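You operate a simulated robot arm through the tools that you are given. There is no shell and no other tool.

You run a simulated robot arm. Do the job below in one go: nothing can be reset, and whatever is moved stays where it is left.

TASK
Rinse the paint out of both brushes and close the open pot.
Fine: press them on the tray of the rinse jar; brushes back in the stand. Set down upright: yellow paint brush, green paint brush.

Only the result counts: the job must be done as asked and must still hold three seconds after the hand-in. Knocking over, shifting, dropping, spilling or breaking anything else fails it.

THE ROBOT
A 7-joint arm with a two-finger parallel gripper, fixed in place. Base frame: the origin is on the floor under the middle of its stand, x ahead of it, y to its left, z up; the work surface is at about z = 78. Readings come in cm, rad, newtons and seconds.
It reaches about 147.9 cm from its shoulder. Its first joint turns from -2.897 to 2.897 rad. Payload 4.4 kg.
The TCP is the grasp point between the finger pads, 2.3 cm short of the fingertips. In the tool frame z runs along the fingers and y along their closing line. The gripper opens to 9.4 cm. The fingers are 3.8 cm wide and 1 cm thick; the gripper's body (5.4 by 9.6 cm) begins 3.9 cm behind the TCP.
Orientation is that of the tool frame in the base frame, as a unit quaternion [x, y, z, w]. With the fingers straight down and closing along the base's y, the tool's x points along the base's -x, its y along +y and its z along -z.

THE INTERFACE
- The arm moves only by the tool step_arm. Its argument "increments" is one flat list of numbers, 7 for each row, row after row: the closure, from 0 (fully open) to 1 (shut), then the shift along the tool's x, y, z in m, then the turn, a rotation vector about the tool's x, y, z in degrees. In form: [hand, tx, ty, tz, ax, ay, az, hand, tx, ty, tz, ax, ay, az, ...]. A call has 1 to 20 rows; each row shifts and turns the commanded pose from where the row before left it, along the tool's axes as they then stand. Each row takes 0.2 s and may step no farther than 5 cm and 0.15 rad from the row before; otherwise, or with a gripper value out of range, the whole call is refused. A pose out of reach is approached as far as the arm can. The call stops where the force on the tool passes 40 N (or 10 N more than at its start, if that is more) or the arm is blocked; 0.2 s more then pass. Each finger travels about 7.2 cm/s and halts on what it meets, pressing with about 43 N; the grip force reading is that of the motor and also rises with nothing between the fingers. The clock runs only during rows and for 0.2 s after the last one: add rows that do not move to give the fingers time. The reply holds the time, the measured pose of the TCP, the force on the tool along the base axes, the opening and the grip force, in the units named above and with some noise, with the torque about the TCP (base axes, N m) and any sound that the robot's microphone picked up.
- Cameras (640 x 400 px; columns grow to the right, rows downward): "scene" is fixed at [40.16, 49.9, 137.46]; the picture's right is [-0.61, -0.79, 0.00], its down [-0.12, 0.09, -0.99] and it looks along [0.78, -0.60, -0.15] (base axes); focal length 214 px, centre (320, 200). "wrist" rides on the gripper at [8.6, 1.6, -7.4] in the tool frame; the picture's right is [-0.18, 0.98, 0.00], its down [-0.58, -0.11, -0.81] and it looks along [-0.79, -0.15, 0.59] (tool axes); focal length 243 px, centre (320, 200). There is no depth. A picture from a camera that has moved, and an enlarged one, comes with that camera's place and axes in the base frame and with its lens.
- camera(camera): a new picture of that camera. It takes no simulated time.
- enlarge(camera, box): a new picture of the part [left, top, right, bottom] of that camera's present view, enlarged. It takes no simulated time.
- sign_off(): hands the job in; it is judged then, once.

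Places have to be worked out from the pictures, the camera data and where the tool is seen. Open the gripper and draw the arm clear of the work before you hand the job in, unless the task says otherwise.

The tools are called after "Emit:" by a JSON object that holds its "op" and its "data". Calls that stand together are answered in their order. step_arm: Moves the arm, as the interface text tells. Its arguments: {"type":"object","properties":{"increments":{"type":"array"}},"required":["increments"]} The other tools are called the same way: camera (camera) takes a picture; enlarge (camera, box) takes an enlarged picture of a part of a camera's view; sign_off () hands the job in.

At the start:

```text
time_s: 0.0
eef_pos: [75.01, 22.96, 117.95]
ee_rot: [0.0, 1.0, 0.0, 0.0]
force: [-0.3, -0.1, -0.2]
ft_torque: [-0.01, 0.01, -0.01]
width: 9.4
grip_force: 0.0
```

scene: 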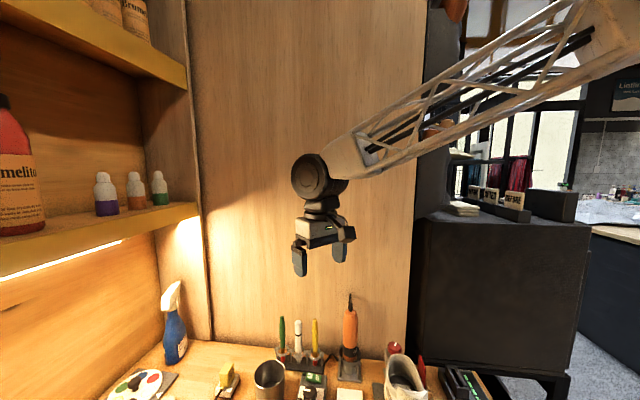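
wrist: 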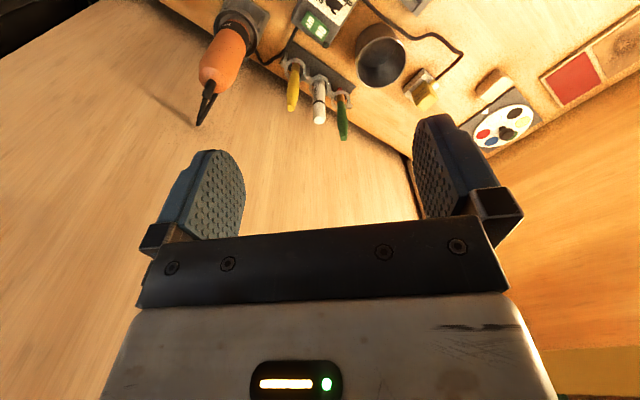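

I start by looking closely at the work surface from both cameras.

Emit:
{"op": "enlarge", "data": {"camera": "scene", "box": [80, 270, 480, 400]}}

Emit:
{"op": "enlarge", "data": {"camera": "wrist", "box": [180, 0, 640, 200]}}

Emit:
{"op": "camera", "data": {"camera": "wrist"}}

```text
1.60 times, centred on (280, 335) of scene
camera zoom: at [40.16, 49.9, 137.46], right [-0.61, -0.79, 0.0], down [-0.12, 0.09, -0.99], along [0.78, -0.6, -0.15], focal length 343 px, centre (384, -16)
```

zoom: 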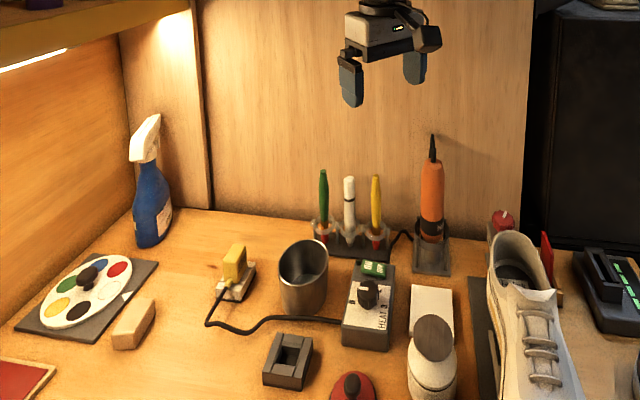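

```text
1.39 times, centred on (410, 100) of wrist
camera zoom: at [66.29, 24.67, 125.41], right [0.18, 0.98, 0.0], down [0.58, -0.11, 0.81], along [0.79, -0.15, -0.59], focal length 338 px, centre (195, 339)
```

zoom: 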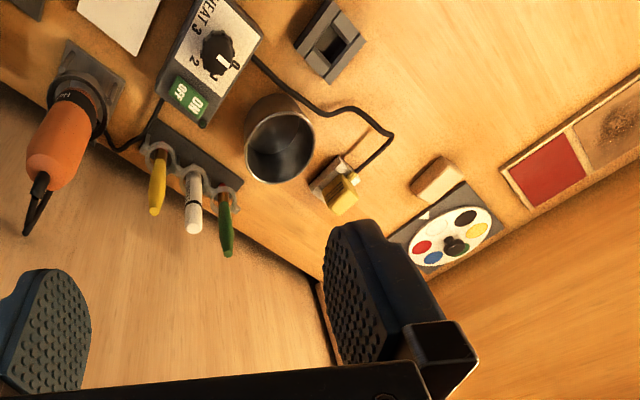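

```text
taken
camera wrist: at [66.29, 24.67, 125.41], right [0.18, 0.98, 0.0], down [0.58, -0.11, 0.81], along [0.79, -0.15, -0.59], focal length 243 px, centre (320, 200)
```

wrist: 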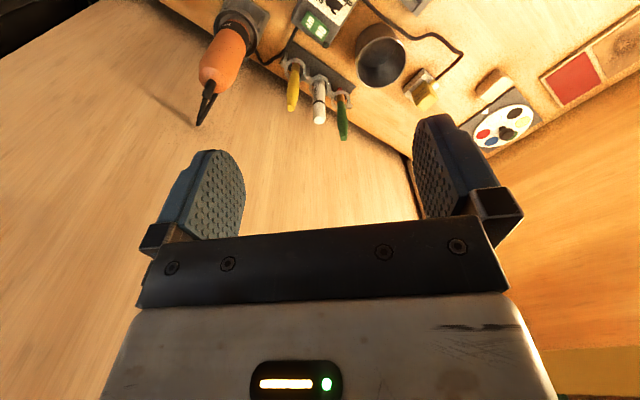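

The stand holds green, white and yellow sticks; I need to see the front part of the table. I retreat the arm toward the base to look over the whole surface with the wrist camera.

Emit:
{"op": "step_arm", "data": {"increments": [0, 0.04, 0, 0, 0, 0, 0, 0, 0.04, 0, 0, 0, 0, 0, 0, 0.04, 0, 0, 0, 0, 0, 0, 0.04, 0, 0, 0, 0, 0, 0, 0.04, 0, 0, 0, 0, 0, 0, 0.04, 0, 0, 0, 0, 0]}}

Emit:
{"op": "camera", "data": {"camera": "wrist"}}

Emit:
{"op": "camera", "data": {"camera": "scene"}}

```text
time_s: 1.4
eef_pos: [51.13, 22.98, 118.05]
ee_rot: [-0.001, 1.0, 0.0, 0.0]
force: [0.6, 0.6, 0.1]
ft_torque: [0.02, 0.0, 0.02]
width: 9.39
grip_force: 0.0
```

```text
taken
camera wrist: at [42.32, 24.7, 125.4], right [0.18, 0.98, 0.0], down [0.58, -0.11, 0.81], along [0.79, -0.15, -0.59], focal length 243 px, centre (320, 200)
```

wrist: 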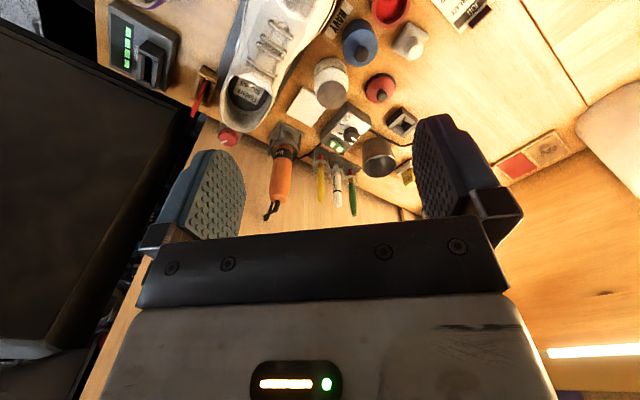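

```text
taken
```

scene: 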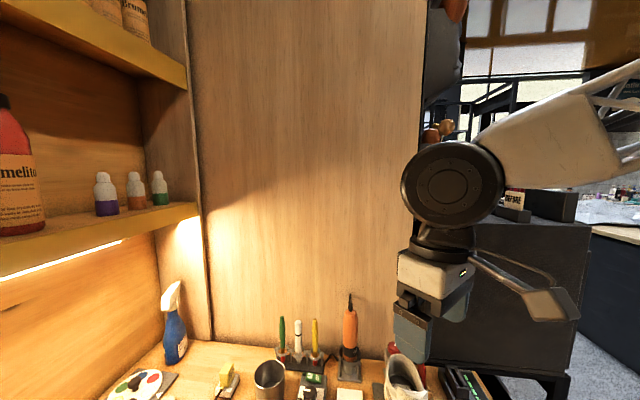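

Now many pots are visible at the front. I enlarge the upper part of the wrist view to identify the pots, lids and the rinse jar.

Emit:
{"op": "enlarge", "data": {"camera": "wrist", "box": [270, 0, 510, 150]}}

Emit:
{"op": "enlarge", "data": {"camera": "wrist", "box": [90, 0, 330, 150]}}

Emit:
{"op": "enlarge", "data": {"camera": "wrist", "box": [400, 0, 640, 150]}}

```text
2.67 times, centred on (390, 75) of wrist
camera zoom: at [42.32, 24.7, 125.4], right [0.18, 0.98, 0.0], down [0.58, -0.11, 0.81], along [0.79, -0.15, -0.59], focal length 647 px, centre (133, 533)
```

zoom: 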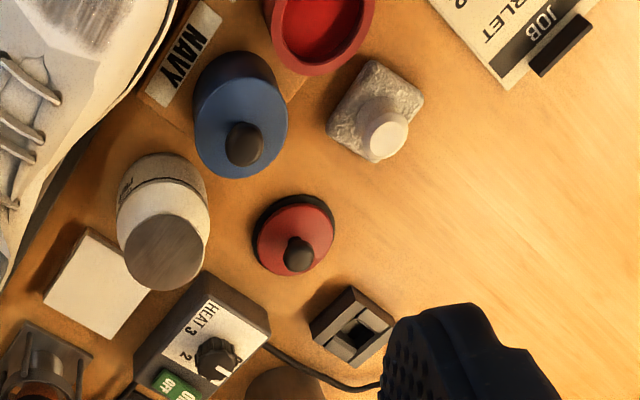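

```text
2.67 times, centred on (210, 75) of wrist
camera zoom: at [42.32, 24.7, 125.4], right [0.18, 0.98, 0.0], down [0.58, -0.11, 0.81], along [0.79, -0.15, -0.59], focal length 647 px, centre (613, 533)
```

zoom: 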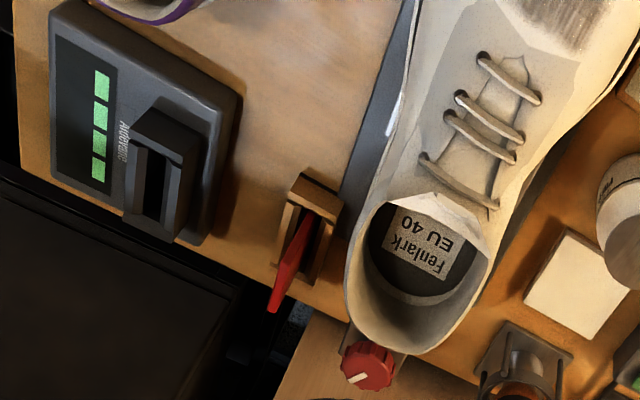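

```text
2.67 times, centred on (520, 75) of wrist
camera zoom: at [42.32, 24.7, 125.4], right [0.18, 0.98, 0.0], down [0.58, -0.11, 0.81], along [0.79, -0.15, -0.59], focal length 647 px, centre (-213, 533)
```

zoom: 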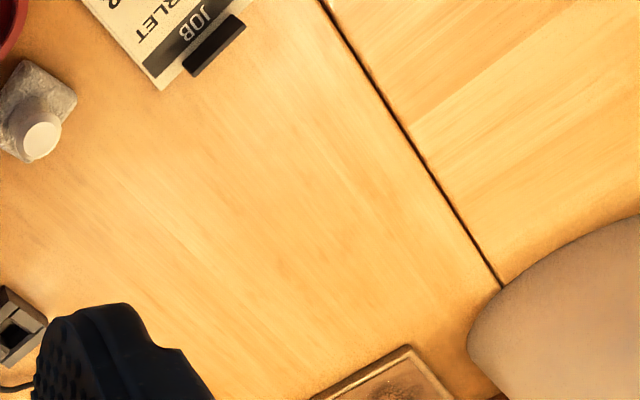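

The red pot is open with its red lid (black knob) lying on the table, and the white jar with a metal disc on top looks like the rinse jar (pump tray). I tilt the wrist camera downward to survey the table and read the card.

Emit:
{"op": "step_arm", "data": {"increments": [0, 0, 0, 0, 0, 7.5, 0, 0, 0, 0, 0, 0, 7.5, 0, 0, 0, 0, 0, 0, 7.5, 0, 0, 0, 0, 0, 0, 7.5, 0, 0, 0, 0, 0, 0, 7.5, 0]}}

Emit:
{"op": "camera", "data": {"camera": "wrist"}}

Emit:
{"op": "enlarge", "data": {"camera": "wrist", "box": [240, 0, 480, 150]}}

Emit:
{"op": "enlarge", "data": {"camera": "wrist", "box": [160, 60, 400, 210]}}

```text
time_s: 2.6
eef_pos: [51.14, 22.98, 117.92]
ee_rot: [-0.001, 0.946, 0.0, -0.323]
force: [0.8, 0.3, -0.5]
ft_torque: [-0.01, -0.03, 0.01]
width: 9.39
grip_force: 0.0
```

```text
taken
camera wrist: at [48.63, 24.66, 129.15], right [0.15, 0.98, -0.11], down [0.95, -0.11, 0.28], along [0.27, -0.15, -0.95], focal length 243 px, centre (320, 200)
```

wrist: 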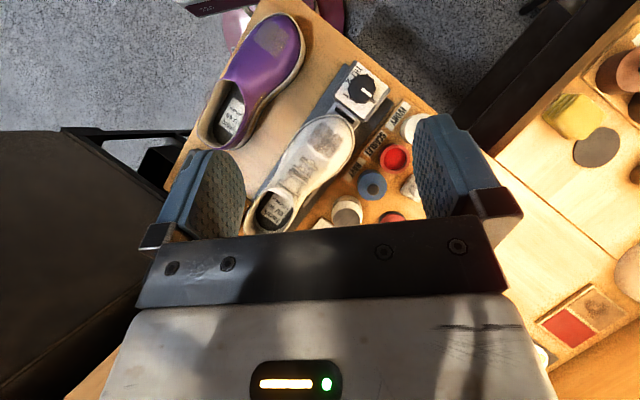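

```text
2.67 times, centred on (360, 75) of wrist
camera zoom: at [48.63, 24.66, 129.15], right [0.15, 0.98, -0.11], down [0.95, -0.11, 0.28], along [0.27, -0.15, -0.95], focal length 647 px, centre (213, 533)
```

zoom: 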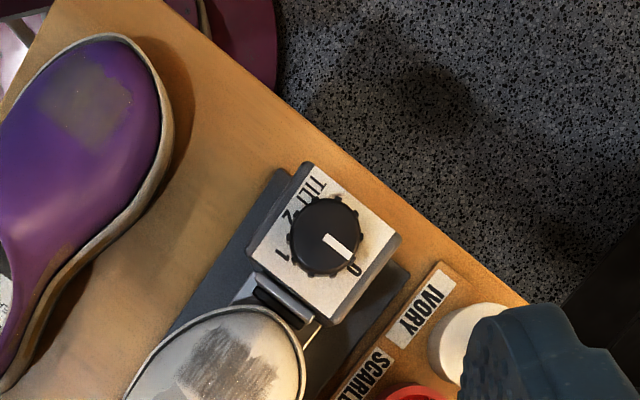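

```text
2.67 times, centred on (280, 135) of wrist
camera zoom: at [48.63, 24.66, 129.15], right [0.15, 0.98, -0.11], down [0.95, -0.11, 0.28], along [0.27, -0.15, -0.95], focal length 647 px, centre (427, 373)
```

zoom: 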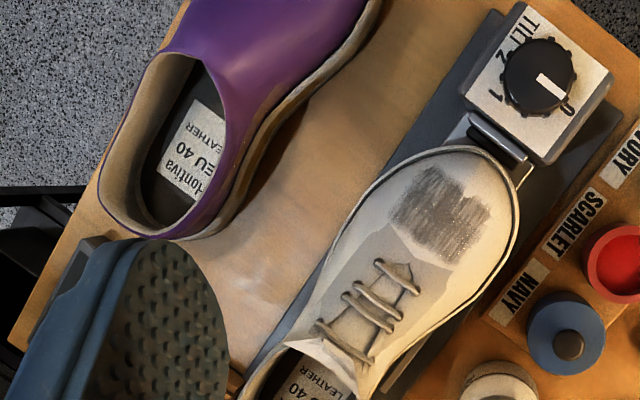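

The pot rack carries IVORY, SCARLET and NAVY labels; the scarlet pot is open. I shift left (+y) so the fingers don't hide the pots and look again.

Emit:
{"op": "step_arm", "data": {"increments": [0, 0, 0.04, 0, 0, 0, 0, 0, 0, 0.04, 0, 0, 0, 0, 0, 0, 0.04, 0, 0, 0, 0]}}

Emit:
{"op": "camera", "data": {"camera": "wrist"}}

Emit:
{"op": "enlarge", "data": {"camera": "wrist", "box": [240, 60, 480, 210]}}

Emit:
{"op": "enlarge", "data": {"camera": "wrist", "box": [240, 140, 400, 240]}}

```text
time_s: 3.4
eef_pos: [51.17, 35.0, 117.96]
ee_rot: [0.0, 0.947, 0.001, -0.321]
force: [0.6, -0.1, 0.7]
ft_torque: [-0.06, 0.01, 0.03]
width: 9.39
grip_force: 0.0
```

```text
taken
camera wrist: at [48.71, 36.7, 129.14], right [0.15, 0.98, -0.11], down [0.95, -0.11, 0.29], along [0.27, -0.15, -0.95], focal length 243 px, centre (320, 200)
```

wrist: 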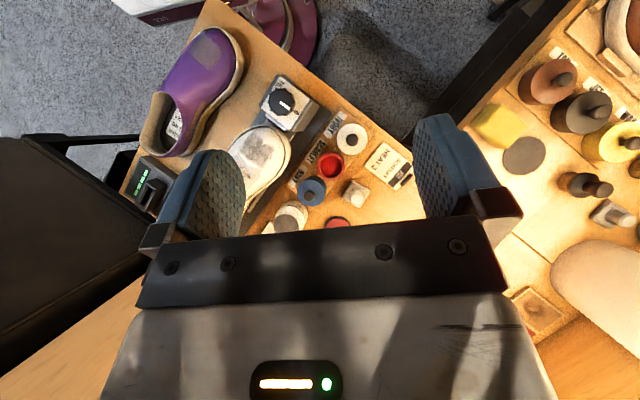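

```text
2.67 times, centred on (360, 135) of wrist
camera zoom: at [48.71, 36.7, 129.14], right [0.15, 0.98, -0.11], down [0.95, -0.11, 0.29], along [0.27, -0.15, -0.95], focal length 647 px, centre (213, 373)
```

zoom: 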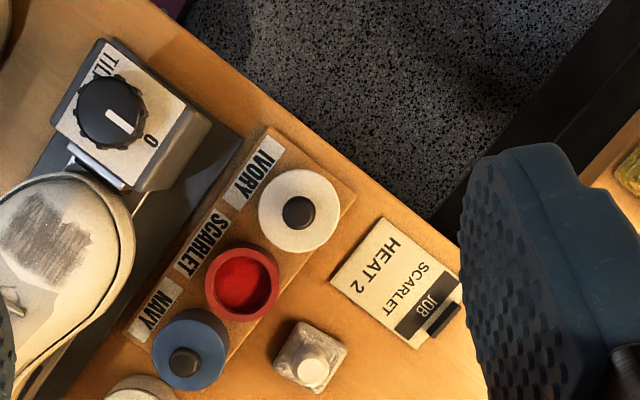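

```text
4.00 times, centred on (320, 190) of wrist
camera zoom: at [48.71, 36.7, 129.14], right [0.15, 0.98, -0.11], down [0.95, -0.11, 0.29], along [0.27, -0.15, -0.95], focal length 970 px, centre (320, 240)
```

zoom: 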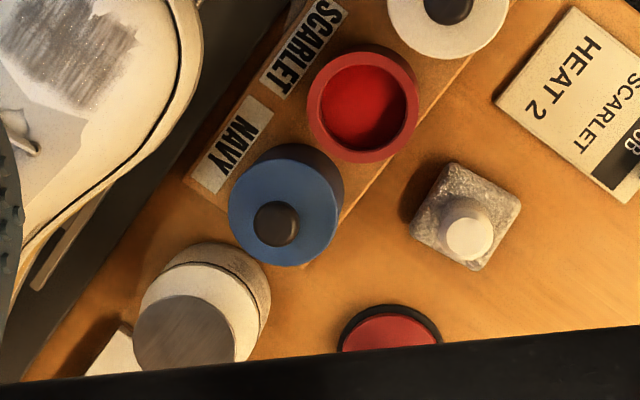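

The JOB card reads "SCARLET, HEAT 2" and the scarlet pot is the open one; its lid lies beside the white jar. I enlarge the scene view on the jar, lid and brush stand.

Emit:
{"op": "enlarge", "data": {"camera": "scene", "box": [280, 350, 400, 400]}}

Emit:
{"op": "enlarge", "data": {"camera": "scene", "box": [230, 280, 390, 380]}}

Emit:
{"op": "enlarge", "data": {"camera": "wrist", "box": [440, 0, 640, 260]}}

```text
5.33 times, centred on (340, 375) of scene
camera zoom: at [40.16, 49.9, 137.46], right [-0.61, -0.79, 0.0], down [-0.12, 0.09, -0.99], along [0.78, -0.6, -0.15], focal length 1144 px, centre (213, -733)
```

zoom: 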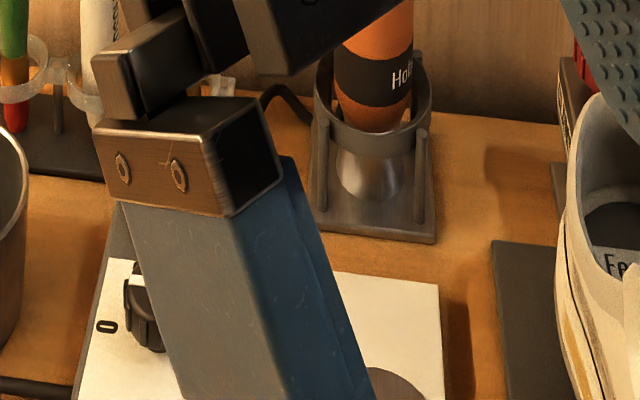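

```text
4.00 times, centred on (310, 330) of scene
camera zoom: at [40.16, 49.9, 137.46], right [-0.61, -0.79, 0.0], down [-0.12, 0.09, -0.99], along [0.78, -0.6, -0.15], focal length 858 px, centre (360, -320)
```

zoom: 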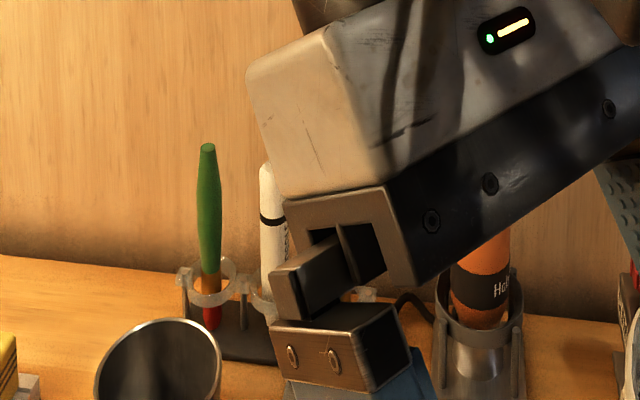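

```text
1.54 times, centred on (540, 130) of wrist
camera zoom: at [48.71, 36.7, 129.14], right [0.15, 0.98, -0.11], down [0.95, -0.11, 0.29], along [0.27, -0.15, -0.95], focal length 373 px, centre (-18, 308)
```

zoom: 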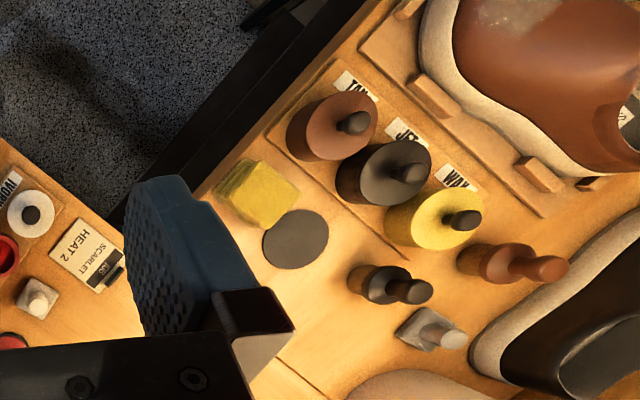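

The other bench section's TAN/JET/WAX pots all have lids, so scarlet is the only open pot. I level the tool and bring the wrist camera closer to inspect the white jar with the grey disc.

Emit:
{"op": "step_arm", "data": {"increments": [0, 0, 0, 0, 0, -7.5, 0, 0, 0, 0, 0, 0, -7.5, 0, 0, 0, 0, 0, 0, -7.5, 0, 0, 0, 0, 0, 0, -7.5, 0, 0, 0, 0, 0, 0, -7.5, 0, 0, 0.02, -0.035, 0, 0, 0, 0, 0, 0.02, -0.03, 0, 0, 0, 0, 0, 0, -0.025, 0, 0, 0, 0, 0, 0, 0, 0.04, 0, 0, 0, 0, 0, 0, 0.04, 0, 0, 0, 0, 0, 0, 0.04, 0, 0, 0, 0, 0, 0, 0.03, 0, 0, 0]}}

Emit:
{"op": "camera", "data": {"camera": "wrist"}}

Emit:
{"op": "enlarge", "data": {"camera": "wrist", "box": [220, 80, 420, 220]}}

```text
time_s: 6.0
eef_pos: [47.04, 25.84, 102.91]
ee_rot: [0.0, 1.0, 0.0, 0.0]
force: [0.8, 0.0, 0.7]
ft_torque: [-0.04, 0.0, -0.02]
width: 9.39
grip_force: 0.0
```

```text
taken
camera wrist: at [38.41, 27.67, 110.36], right [0.18, 0.98, 0.0], down [0.58, -0.11, 0.81], along [0.79, -0.15, -0.59], focal length 243 px, centre (320, 200)
```

wrist: 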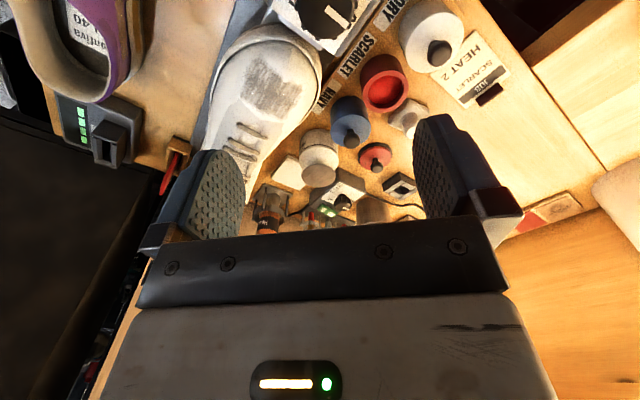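

```text
2.86 times, centred on (320, 150) of wrist
camera zoom: at [38.41, 27.67, 110.36], right [0.18, 0.98, 0.0], down [0.58, -0.11, 0.81], along [0.79, -0.15, -0.59], focal length 693 px, centre (320, 343)
```

zoom: 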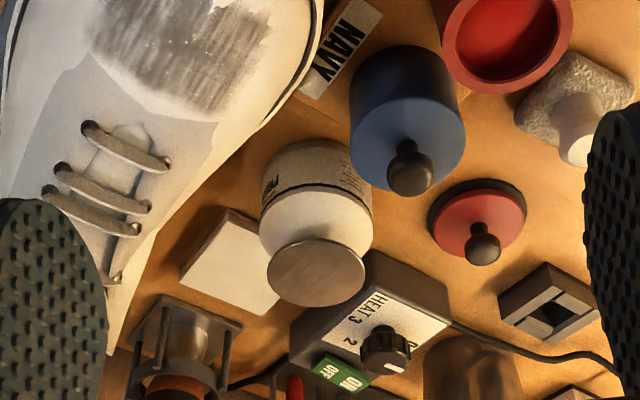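

The jar has a neck with a metal disc on top (press-down tray type); I zoom in on its label and on the stand.

Emit:
{"op": "enlarge", "data": {"camera": "wrist", "box": [290, 115, 350, 190]}}

Emit:
{"op": "enlarge", "data": {"camera": "scene", "box": [340, 350, 400, 400]}}

Emit:
{"op": "enlarge", "data": {"camera": "scene", "box": [265, 305, 345, 375]}}

```text
5.33 times, centred on (320, 152) of wrist
camera zoom: at [38.41, 27.67, 110.36], right [0.18, 0.98, 0.0], down [0.58, -0.11, 0.81], along [0.79, -0.15, -0.59], focal length 1294 px, centre (320, 453)
```

zoom: 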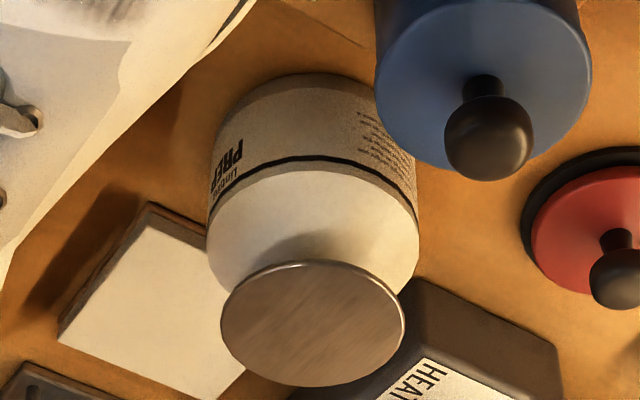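

```text
8.00 times, centred on (370, 375) of scene
camera zoom: at [40.16, 49.9, 137.46], right [-0.61, -0.79, 0.0], down [-0.12, 0.09, -0.99], along [0.78, -0.6, -0.15], focal length 1716 px, centre (-80, -1200)
```

zoom: 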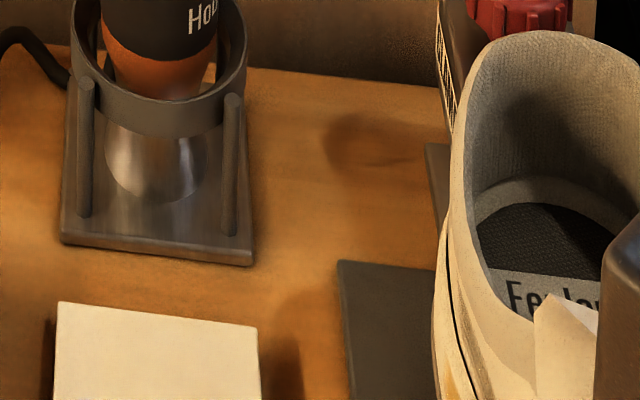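

```text
5.71 times, centred on (305, 340) of scene
camera zoom: at [40.16, 49.9, 137.46], right [-0.61, -0.79, 0.0], down [-0.12, 0.09, -0.99], along [0.78, -0.6, -0.15], focal length 1226 px, centre (406, -600)
```

zoom: 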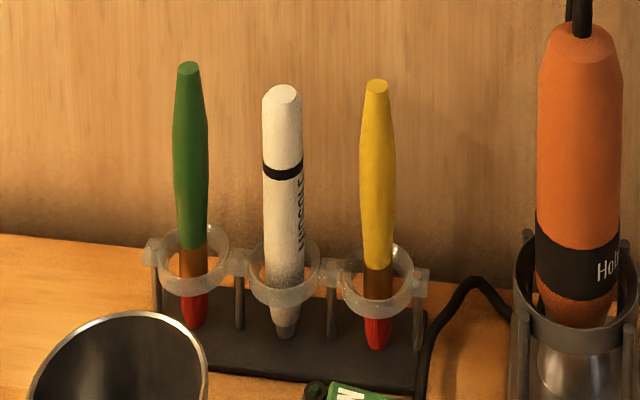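

The white jar is labelled "PREP", so it may not be the rinse jar. I raise the arm and turn the camera toward the left side of the benches to look for another jar.

Emit:
{"op": "step_arm", "data": {"increments": [0, 0, 0, -0.04, 0, 0, 0, 0, 0, 0, -0.04, 0, 0, 0, 0, 0, 0, -0.04, 0, 0, 0, 0, 0, 0.03, -0.04, 0, 0, 0, 0, 0, 0, 0, 0, 0, -7.5, 0, 0, 0, 0, 0, 0, -7.5, 0, 0, 0, 0, 0, 0, -7.5, 0, 0, 0, 0, 0, 0, -7.5, 0, 0, 0, 0, 0, 0, -7.5, 0, 0, 0, 0, 0, 0, -7.5]}}

Emit:
{"op": "camera", "data": {"camera": "wrist"}}

Emit:
{"op": "enlarge", "data": {"camera": "wrist", "box": [400, 0, 640, 160]}}

Emit:
{"op": "enlarge", "data": {"camera": "wrist", "box": [220, 0, 440, 150]}}

Emit:
{"op": "camera", "data": {"camera": "scene"}}

```text
time_s: 8.2
eef_pos: [47.08, 28.73, 118.98]
ee_rot: [-0.384, 0.923, -0.001, 0.0]
force: [-0.6, -0.1, -0.2]
ft_torque: [-0.01, 0.05, 0.0]
width: 9.36
grip_force: 0.0
```

```text
taken
camera wrist: at [39.68, 24.06, 126.41], right [-0.57, 0.82, 0.0], down [0.49, 0.33, 0.81], along [0.66, 0.46, -0.59], focal length 243 px, centre (320, 200)
```

wrist: 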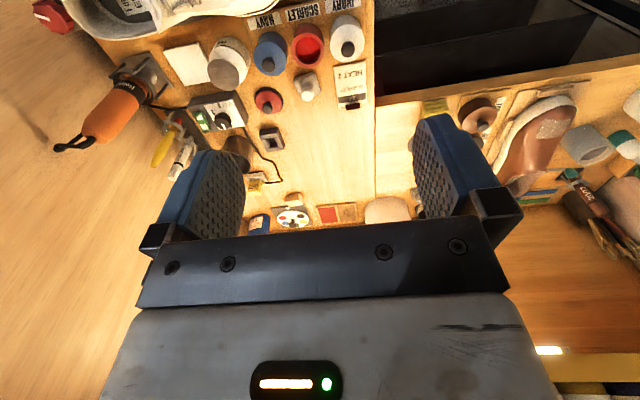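

```text
2.50 times, centred on (520, 80) of wrist
camera zoom: at [39.68, 24.06, 126.41], right [-0.57, 0.82, 0.0], down [0.49, 0.33, 0.81], along [0.66, 0.46, -0.59], focal length 606 px, centre (-180, 500)
```

zoom: 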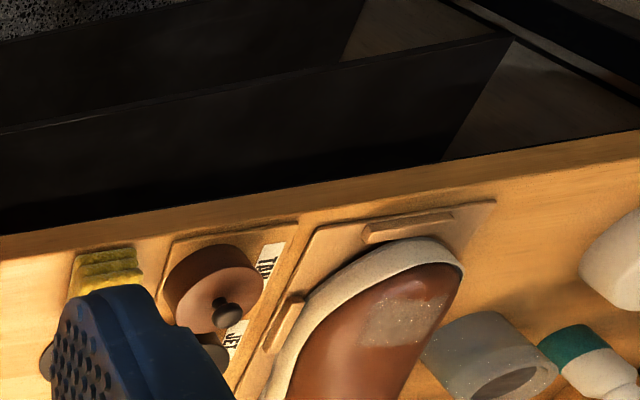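

```text
2.67 times, centred on (330, 75) of wrist
camera zoom: at [39.68, 24.06, 126.41], right [-0.57, 0.82, 0.0], down [0.49, 0.33, 0.81], along [0.66, 0.46, -0.59], focal length 647 px, centre (293, 533)
```

zoom: 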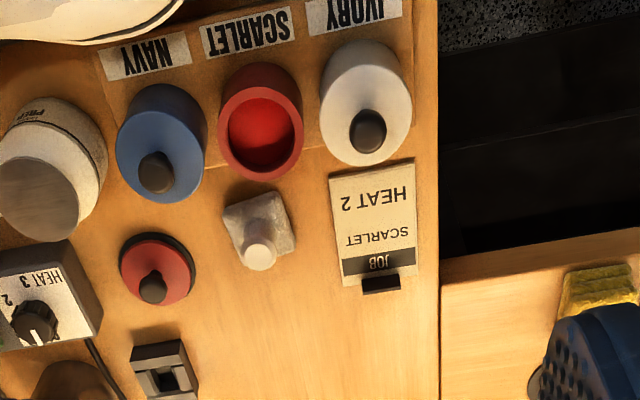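

```text
taken
```

scene: 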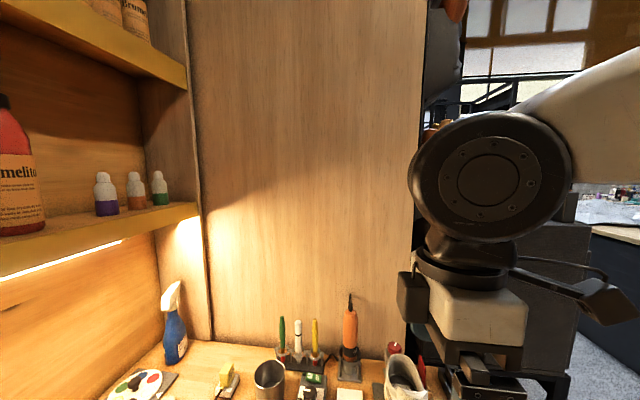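

The second bench to the left has more items. I turn further left to see it fully.

Emit:
{"op": "step_arm", "data": {"increments": [0, 0, 0, 0, 0, 0, -8, 0, 0, 0, 0, 0, 0, -8, 0, 0, 0, 0, 0, 0, -8, 0, 0, 0, 0, 0, 0, -8, 0, 0, 0, 0, 0, 0, -8]}}

Emit:
{"op": "camera", "data": {"camera": "wrist"}}

Emit:
{"op": "enlarge", "data": {"camera": "wrist", "box": [240, 0, 440, 220]}}

Emit:
{"op": "enlarge", "data": {"camera": "wrist", "box": [420, 0, 640, 180]}}

```text
time_s: 9.4
eef_pos: [47.01, 28.94, 119.09]
ee_rot: [-0.676, 0.737, 0.0, -0.001]
force: [-0.8, -0.3, 0.1]
ft_torque: [0.02, 0.01, -0.01]
width: 9.38
grip_force: 0.0
```

```text
taken
camera wrist: at [44.58, 20.57, 126.44], right [-0.96, 0.27, 0.0], down [0.16, 0.57, 0.81], along [0.22, 0.78, -0.59], focal length 243 px, centre (320, 200)
```

wrist: 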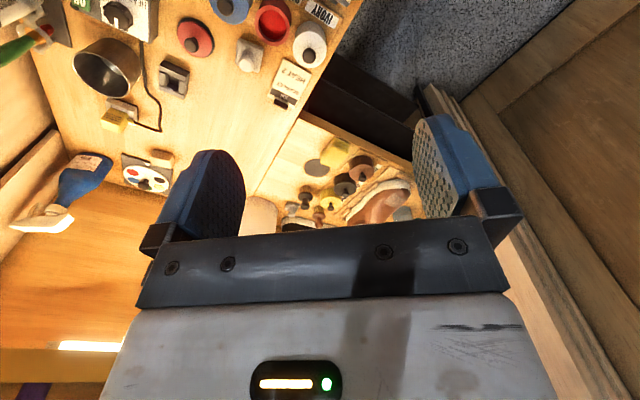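

```text
1.82 times, centred on (340, 110) of wrist
camera zoom: at [44.58, 20.57, 126.44], right [-0.96, 0.27, 0.0], down [0.16, 0.57, 0.81], along [0.22, 0.78, -0.59], focal length 441 px, centre (284, 364)
```

zoom: 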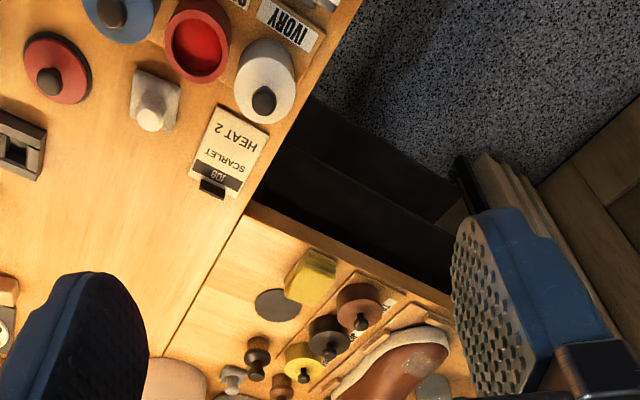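

```text
2.22 times, centred on (530, 90) of wrist
camera zoom: at [44.58, 20.57, 126.44], right [-0.96, 0.27, 0.0], down [0.16, 0.57, 0.81], along [0.22, 0.78, -0.59], focal length 539 px, centre (-147, 444)
```

zoom: 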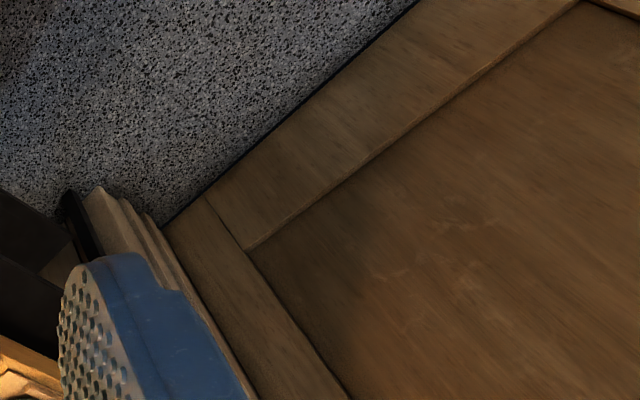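

I zoom into the metal cup near the stand from here, since it may contain a tray, and check the items near it.

Emit:
{"op": "enlarge", "data": {"camera": "wrist", "box": [60, 20, 200, 150]}}

Emit:
{"op": "enlarge", "data": {"camera": "scene", "box": [200, 350, 320, 400]}}

Emit:
{"op": "enlarge", "data": {"camera": "wrist", "box": [280, 130, 430, 230]}}

```text
3.08 times, centred on (130, 85) of wrist
camera zoom: at [44.58, 20.57, 126.44], right [-0.96, 0.27, 0.0], down [0.16, 0.57, 0.81], along [0.22, 0.78, -0.59], focal length 746 px, centre (905, 554)
```

zoom: 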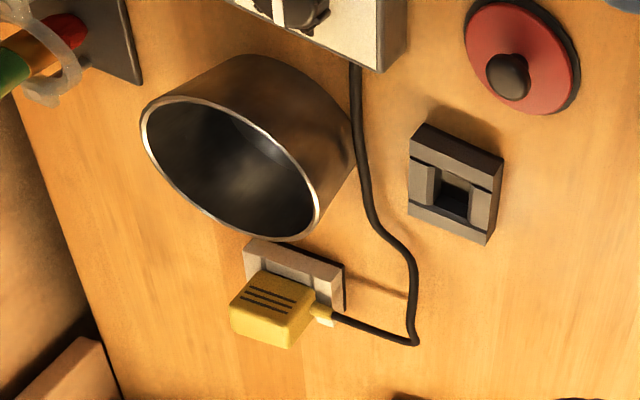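

```text
5.33 times, centred on (260, 375) of scene
camera zoom: at [40.16, 49.9, 137.46], right [-0.61, -0.79, 0.0], down [-0.12, 0.09, -0.99], along [0.78, -0.6, -0.15], focal length 1144 px, centre (640, -733)
```

zoom: 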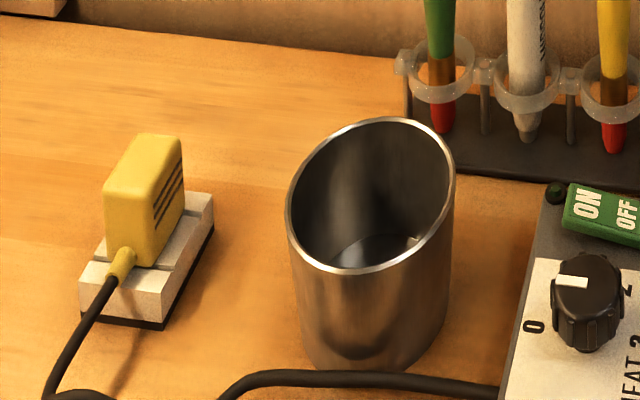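

```text
4.00 times, centred on (355, 180) of wrist
camera zoom: at [44.58, 20.57, 126.44], right [-0.96, 0.27, 0.0], down [0.16, 0.57, 0.81], along [0.22, 0.78, -0.59], focal length 970 px, centre (180, 280)
```

zoom: 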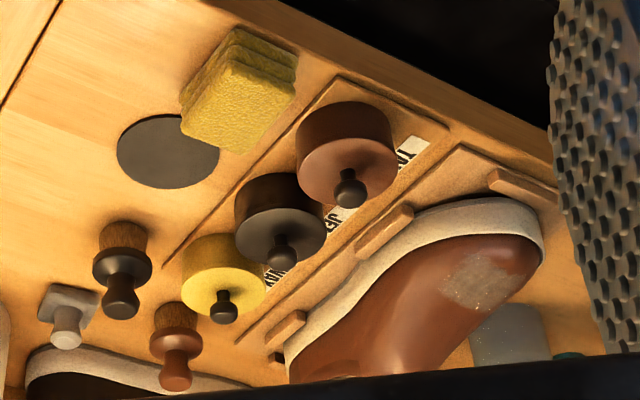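

The cup is empty. I tilt the camera up a little to see the far part of the left bench behind the brown shoe.

Emit:
{"op": "step_arm", "data": {"increments": [0, 0, 0, 0, 0, -8, 0, 0, 0, 0, 0, 0, -8, 0, 0, 0, 0, 0, 0, -8, 0]}}

Emit:
{"op": "camera", "data": {"camera": "wrist"}}

Emit:
{"op": "enlarge", "data": {"camera": "wrist", "box": [230, 40, 430, 220]}}

```text
time_s: 10.2
eef_pos: [47.02, 28.9, 118.95]
ee_rot: [-0.661, 0.721, 0.141, 0.154]
force: [-0.3, -0.2, 0.8]
ft_torque: [0.0, -0.01, 0.0]
width: 9.42
grip_force: 0.1
```

```text
taken
camera wrist: at [44.38, 18.29, 122.25], right [-0.96, 0.25, 0.07], down [0.13, 0.19, 0.97], along [0.23, 0.95, -0.22], focal length 243 px, centre (320, 200)
```

wrist: 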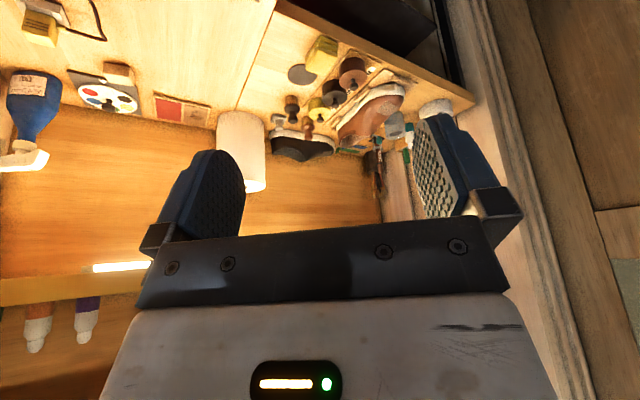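

```text
2.22 times, centred on (330, 130) of wrist
camera zoom: at [44.38, 18.29, 122.25], right [-0.96, 0.25, 0.07], down [0.13, 0.19, 0.97], along [0.23, 0.95, -0.22], focal length 539 px, centre (298, 356)
```

zoom: 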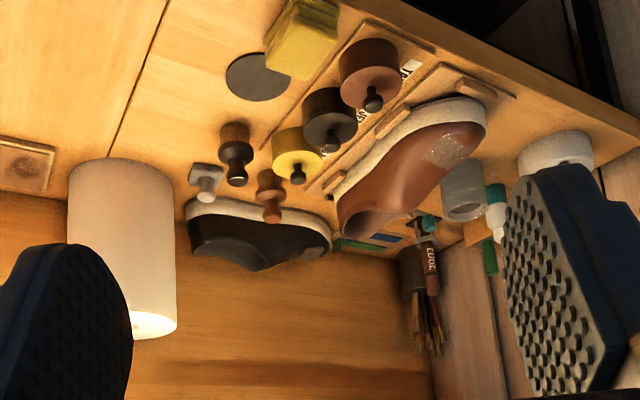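

I turn a bit more to uncover the white round item hidden by the finger.

Emit:
{"op": "step_arm", "data": {"increments": [0, 0, 0, 0, -3.25, 0, -7.3, 0, 0, 0, 0, -3.25, 0, -7.3]}}

Emit:
{"op": "camera", "data": {"camera": "wrist"}}

Emit:
{"op": "enlarge", "data": {"camera": "wrist", "box": [240, 60, 420, 180]}}

```text
time_s: 10.8
eef_pos: [47.01, 28.86, 118.96]
ee_rot: [0.755, -0.621, -0.161, -0.133]
force: [-0.4, 0.4, -1.0]
ft_torque: [-0.01, 0.0, 0.03]
width: 9.4
grip_force: 0.1
```

```text
taken
camera wrist: at [47.44, 17.99, 122.24], right [-1.0, -0.02, 0.08], down [0.07, 0.22, 0.97], along [-0.04, 0.98, -0.22], focal length 243 px, centre (320, 200)
```

wrist: 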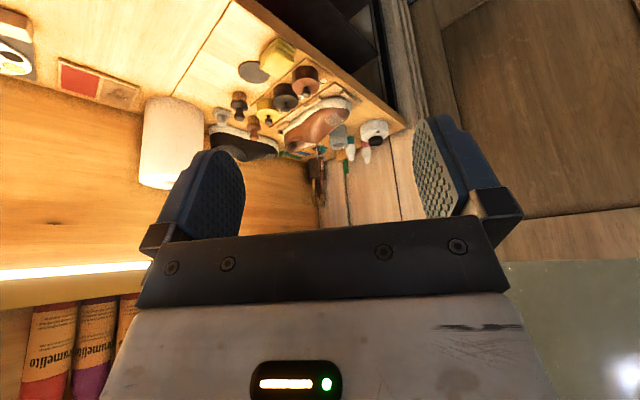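

```text
3.33 times, centred on (330, 120) of wrist
camera zoom: at [47.44, 17.99, 122.24], right [-1.0, -0.02, 0.08], down [0.07, 0.22, 0.97], along [-0.04, 0.98, -0.22], focal length 809 px, centre (287, 467)
```

zoom: 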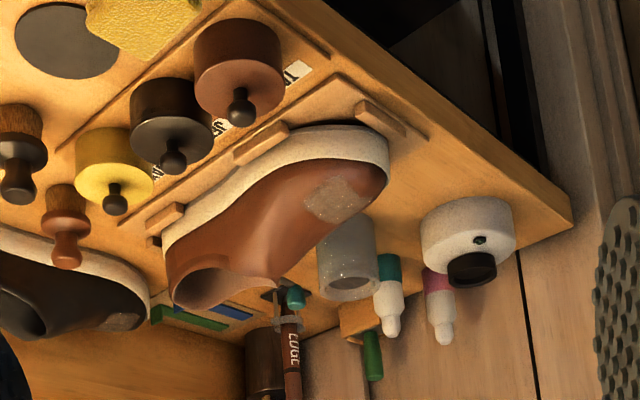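

No jar with a tray on the left bench. I level the tool and swing back to face the main bench, then look to the right side behind and around the white shoe.

Emit:
{"op": "step_arm", "data": {"increments": [0, 0, 0, 0, 0, 8, 0, 0, 0, 0, 0, 0, 8, 0, 0, 0, 0, 0, 0, 8, 0, 0, 0, 0, 0, 0, 0, 8, 0, 0, 0, 0, 0, 0, 8, 0, 0, 0, 0, 0, 0, 8, 0, 0, 0, 0, 0, 0, 8, 0, 0, 0, 0, 0, 0, 8, 0, 0, 0, 0, 0, 0, 8, 0, 0, 0, 0, 0, 0, 8, 0, 0, 0, 0, 0, 0, 8, 0, 0, 0, 0, 0, 0, 8, 0, 0, 0, 0, 0, 0, 8, 0, 0, 0, 0, 0, 0, 8, 0, 0, 0, 0, 0, 0, 8]}}

Emit:
{"op": "step_arm", "data": {"increments": [0, 0, 0, 0, 0, 0, 8, 0, 0, 0, 0, 0, 0, 8, 0, 0, 0, 0, 0, 0, 8, 0, 0, 0, 0, 0, 0, 8, 0, 0, 0, 0, 0, 0, 8]}}

Emit:
{"op": "camera", "data": {"camera": "wrist"}}

Emit:
{"op": "enlarge", "data": {"camera": "wrist", "box": [0, 0, 320, 220]}}

Emit:
{"op": "enlarge", "data": {"camera": "wrist", "box": [240, 0, 560, 220]}}

```text
time_s: 14.0
eef_pos: [47.08, 28.85, 119.06]
ee_rot: [-0.043, 0.999, 0.0, -0.001]
force: [1.4, -0.7, -0.7]
ft_torque: [0.01, -0.01, 0.02]
width: 9.39
grip_force: 0.0
```

```text
time_s: 15.2
eef_pos: [47.18, 28.88, 119.04]
ee_rot: [0.301, 0.953, 0.0, 0.0]
force: [-0.1, 0.1, 0.4]
ft_torque: [-0.03, 0.03, -0.01]
width: 9.4
grip_force: 0.1
```

```text
taken
camera wrist: at [40.82, 35.35, 126.41], right [0.72, 0.7, 0.0], down [0.41, -0.42, 0.81], along [0.56, -0.58, -0.59], focal length 243 px, centre (320, 200)
```

wrist: 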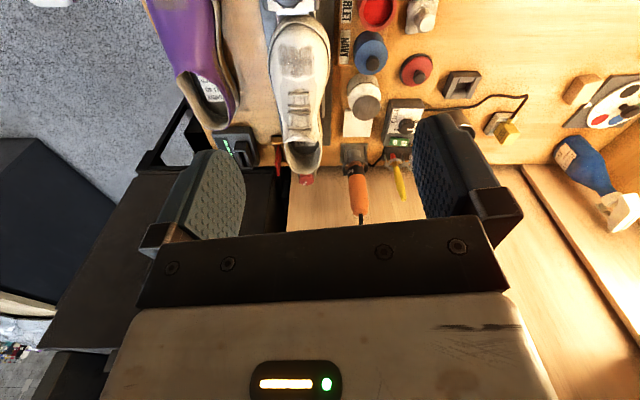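

```text
1.82 times, centred on (160, 110) of wrist
camera zoom: at [40.82, 35.35, 126.41], right [0.72, 0.7, 0.0], down [0.41, -0.42, 0.81], along [0.56, -0.58, -0.59], focal length 441 px, centre (611, 364)
```

zoom: 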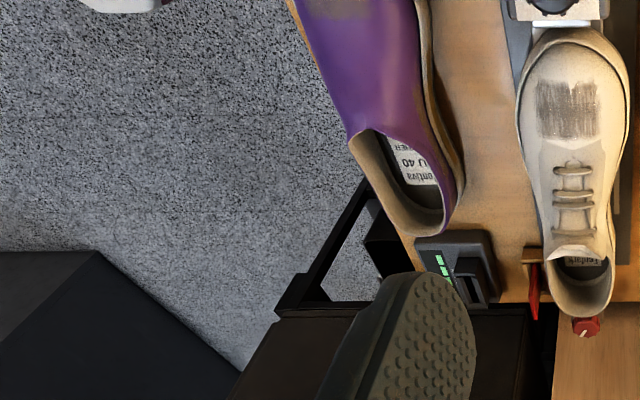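

```text
1.82 times, centred on (400, 110) of wrist
camera zoom: at [40.82, 35.35, 126.41], right [0.72, 0.7, 0.0], down [0.41, -0.42, 0.81], along [0.56, -0.58, -0.59], focal length 441 px, centre (174, 364)
```

zoom: 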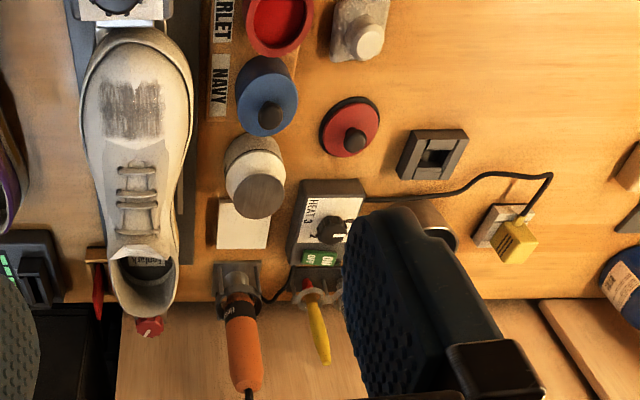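

I zoom tightly on the jar from here to read its label.

Emit:
{"op": "enlarge", "data": {"camera": "wrist", "box": [340, 70, 390, 125]}}

Emit:
{"op": "enlarge", "data": {"camera": "wrist", "box": [385, 30, 445, 100]}}

Emit:
{"op": "enlarge", "data": {"camera": "wrist", "box": [380, 150, 420, 205]}}

```text
7.27 times, centred on (365, 98) of wrist
camera zoom: at [40.82, 35.35, 126.41], right [0.72, 0.7, 0.0], down [0.41, -0.42, 0.81], along [0.56, -0.58, -0.59], focal length 1764 px, centre (-7, 946)
```

zoom: 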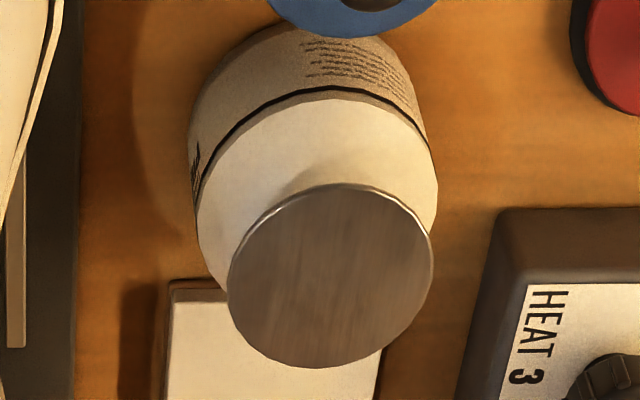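

```text
5.71 times, centred on (415, 65) of wrist
camera zoom: at [40.82, 35.35, 126.41], right [0.72, 0.7, 0.0], down [0.41, -0.42, 0.81], along [0.56, -0.58, -0.59], focal length 1386 px, centre (-223, 971)
```

zoom: 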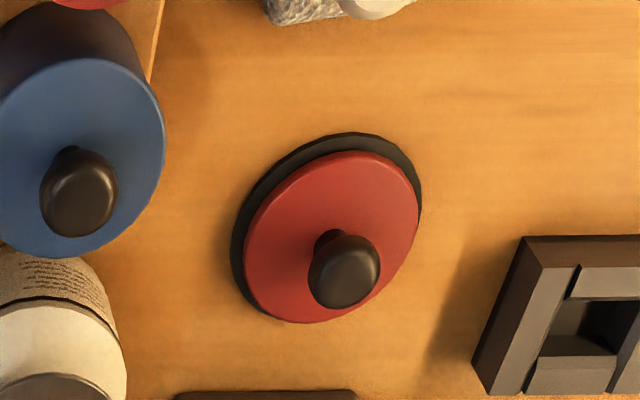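

```text
7.27 times, centred on (400, 178) of wrist
camera zoom: at [40.82, 35.35, 126.41], right [0.72, 0.7, 0.0], down [0.41, -0.42, 0.81], along [0.56, -0.58, -0.59], focal length 1764 px, centre (-262, 364)
```

zoom: 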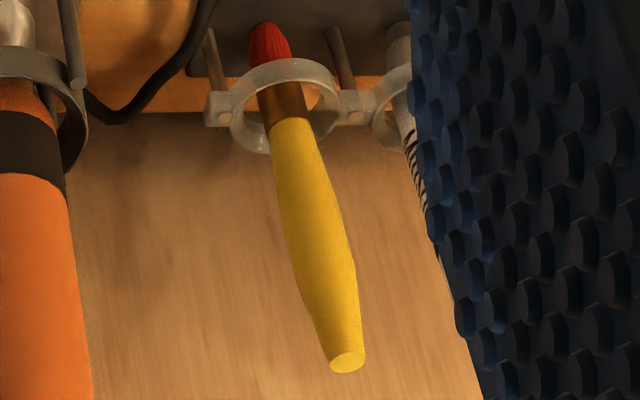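

The bench shows only one jar with a tray – the PREP pump jar at about (65.8, 22.5), tray top z≈85. Yellow brush axis is near (86.1, 16.5), top z≈93.3. I turn the tool to align with the stand row (45°), tilt it 15° so the wrist stays off the back wall, and go above the yellow brush.

Emit:
{"op": "step_arm", "data": {"increments": [0, 0, 0, 0, 0, 0, 5, 0, 0, 0, 0, 0, 0, 5, 0, 0, 0, 0, 0, -7.5, 0, 0, 0, 0, 0, 0, -7.5, 0, 0, -0.0322, 0.01874, 0.02, 0, 0, 0, 0, -0.0322, 0.01874, 0.02, 0, 0, 0, 0, -0.0322, 0.01874, 0.02, 0, 0, 0, 0, -0.0322, 0.01874, 0.02, 0, 0, 0, 0, -0.0322, 0.01874, 0.02, 0, 0, 0, 0, -0.0322, 0.01874, 0.02, 0, 0, 0, 0, -0.0322, 0.01874, 0.02, 0, 0, 0, 0, -0.0322, 0.01874, 0.02, 0, 0, 0, 0, -0.0322, 0.01874, 0.02, 0, 0, 0]}}

Emit:
{"op": "camera", "data": {"camera": "wrist"}}

Emit:
{"op": "camera", "data": {"camera": "scene"}}

```text
time_s: 18.0
eef_pos: [81.99, 17.74, 109.26]
ee_rot: [0.38, 0.916, -0.05, 0.121]
force: [-1.3, 0.2, 0.5]
ft_torque: [0.02, 0.03, 0.01]
width: 9.39
grip_force: 0.1
```

```text
taken
camera wrist: at [75.77, 26.26, 114.12], right [0.82, 0.57, 0.05], down [0.17, -0.33, 0.93], along [0.55, -0.75, -0.37], focal length 243 px, centre (320, 200)
```

wrist: 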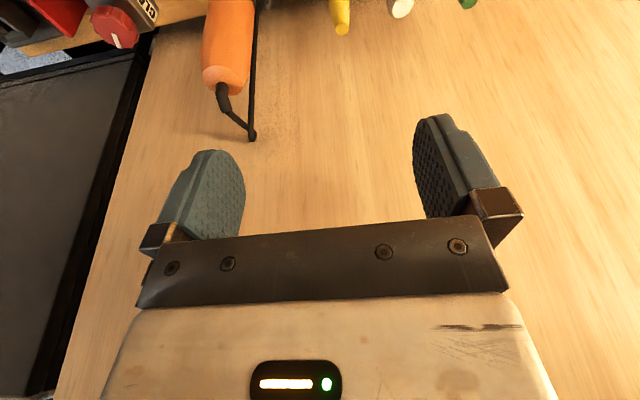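

```text
taken
```

scene: 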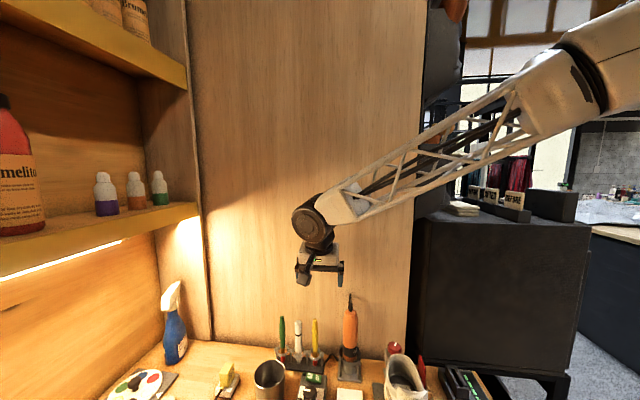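

Yellow tip re-measured at (86.05, 16.6), matching. I move over it, narrowing the fingers to about 4.7 cm so they clear the white marker.

Emit:
{"op": "step_arm", "data": {"increments": [0.5, -0.0015, 0.00687, 0.0427, 0, 0, 0, 0.5, -0.0015, 0.00687, 0.0427, 0, 0, 0, 0.5, -0.0015, 0.00687, 0.0427, 0, 0, 0, 0.5, 0, 0, 0, 0, 0, 0]}}

Emit:
{"op": "camera", "data": {"camera": "wrist"}}

Emit:
{"op": "enlarge", "data": {"camera": "scene", "box": [250, 230, 390, 390]}}

```text
time_s: 19.0
eef_pos: [86.26, 16.44, 96.8]
ee_rot: [0.38, 0.916, -0.05, 0.12]
force: [-0.2, -0.2, -0.5]
ft_torque: [0.01, 0.02, 0.01]
width: 4.7
grip_force: 0.1
```

```text
taken
camera wrist: at [79.96, 25.04, 101.8], right [0.82, 0.57, 0.05], down [0.17, -0.33, 0.93], along [0.54, -0.75, -0.37], focal length 243 px, centre (320, 200)
```

wrist: 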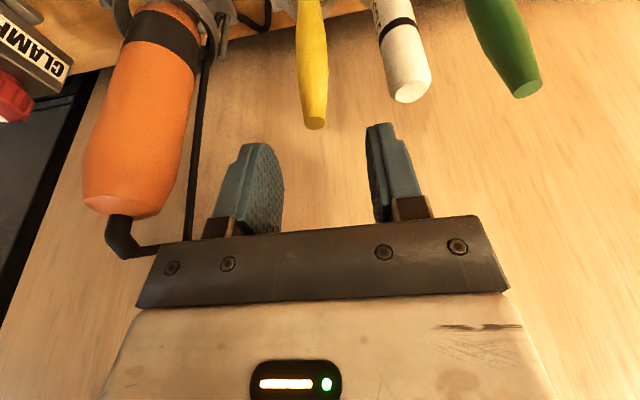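

```text
2.50 times, centred on (320, 310) of scene
camera zoom: at [40.16, 49.9, 137.46], right [-0.61, -0.79, 0.0], down [-0.12, 0.09, -0.99], along [0.78, -0.6, -0.15], focal length 536 px, centre (320, -75)
```

zoom: 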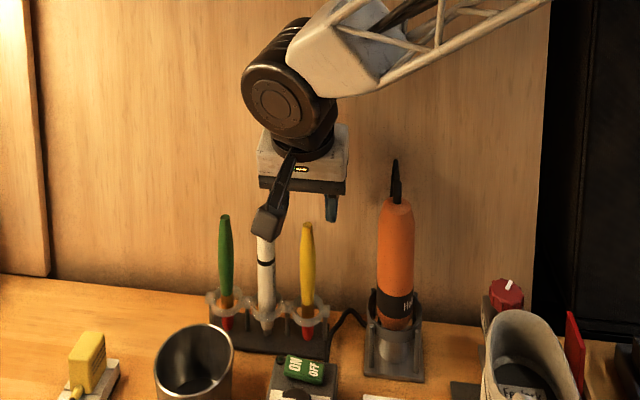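

Yellow tip is now between the fingers (tip at ≈(85.95,16.65)). I descend about 6 cm with a slight correction away from the wall, still with fingers open.

Emit:
{"op": "step_arm", "data": {"increments": [0.5, 0.0063, 0, 0.0197, 0, 0, 0, 0.5, 0.0063, 0, 0.0197, 0, 0, 0, 0.5, 0.0063, 0, 0.0197, 0, 0, 0, 0.5, 0, 0, 0, 0, 0, 0]}}

Emit:
{"op": "camera", "data": {"camera": "wrist"}}

Emit:
{"op": "enlarge", "data": {"camera": "scene", "box": [260, 260, 380, 380]}}

```text
time_s: 20.0
eef_pos: [85.96, 16.75, 90.6]
ee_rot: [0.379, 0.916, -0.049, 0.121]
force: [-0.3, -0.2, 0.2]
ft_torque: [0.0, -0.03, 0.03]
width: 4.72
grip_force: 0.0
```

```text
taken
camera wrist: at [79.72, 25.32, 95.59], right [0.82, 0.57, 0.05], down [0.17, -0.33, 0.93], along [0.54, -0.75, -0.37], focal length 243 px, centre (320, 200)
```

wrist: 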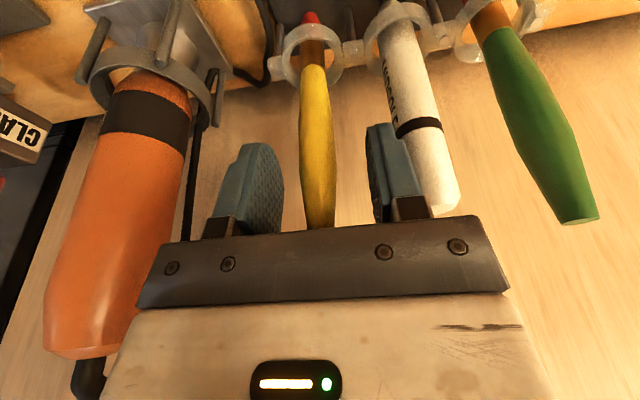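

```text
3.33 times, centred on (320, 320) of scene
camera zoom: at [40.16, 49.9, 137.46], right [-0.61, -0.79, 0.0], down [-0.12, 0.09, -0.99], along [0.78, -0.6, -0.15], focal length 715 px, centre (320, -200)
```

zoom: 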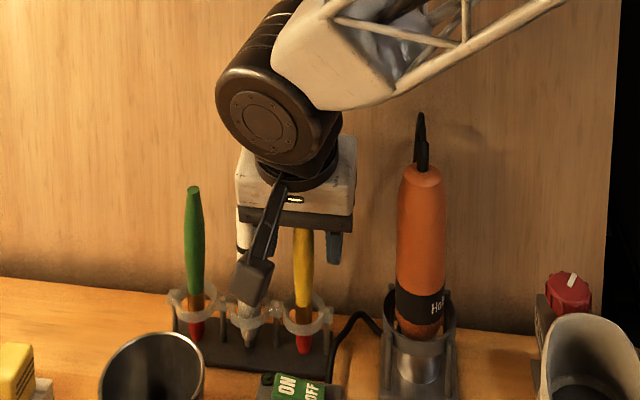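

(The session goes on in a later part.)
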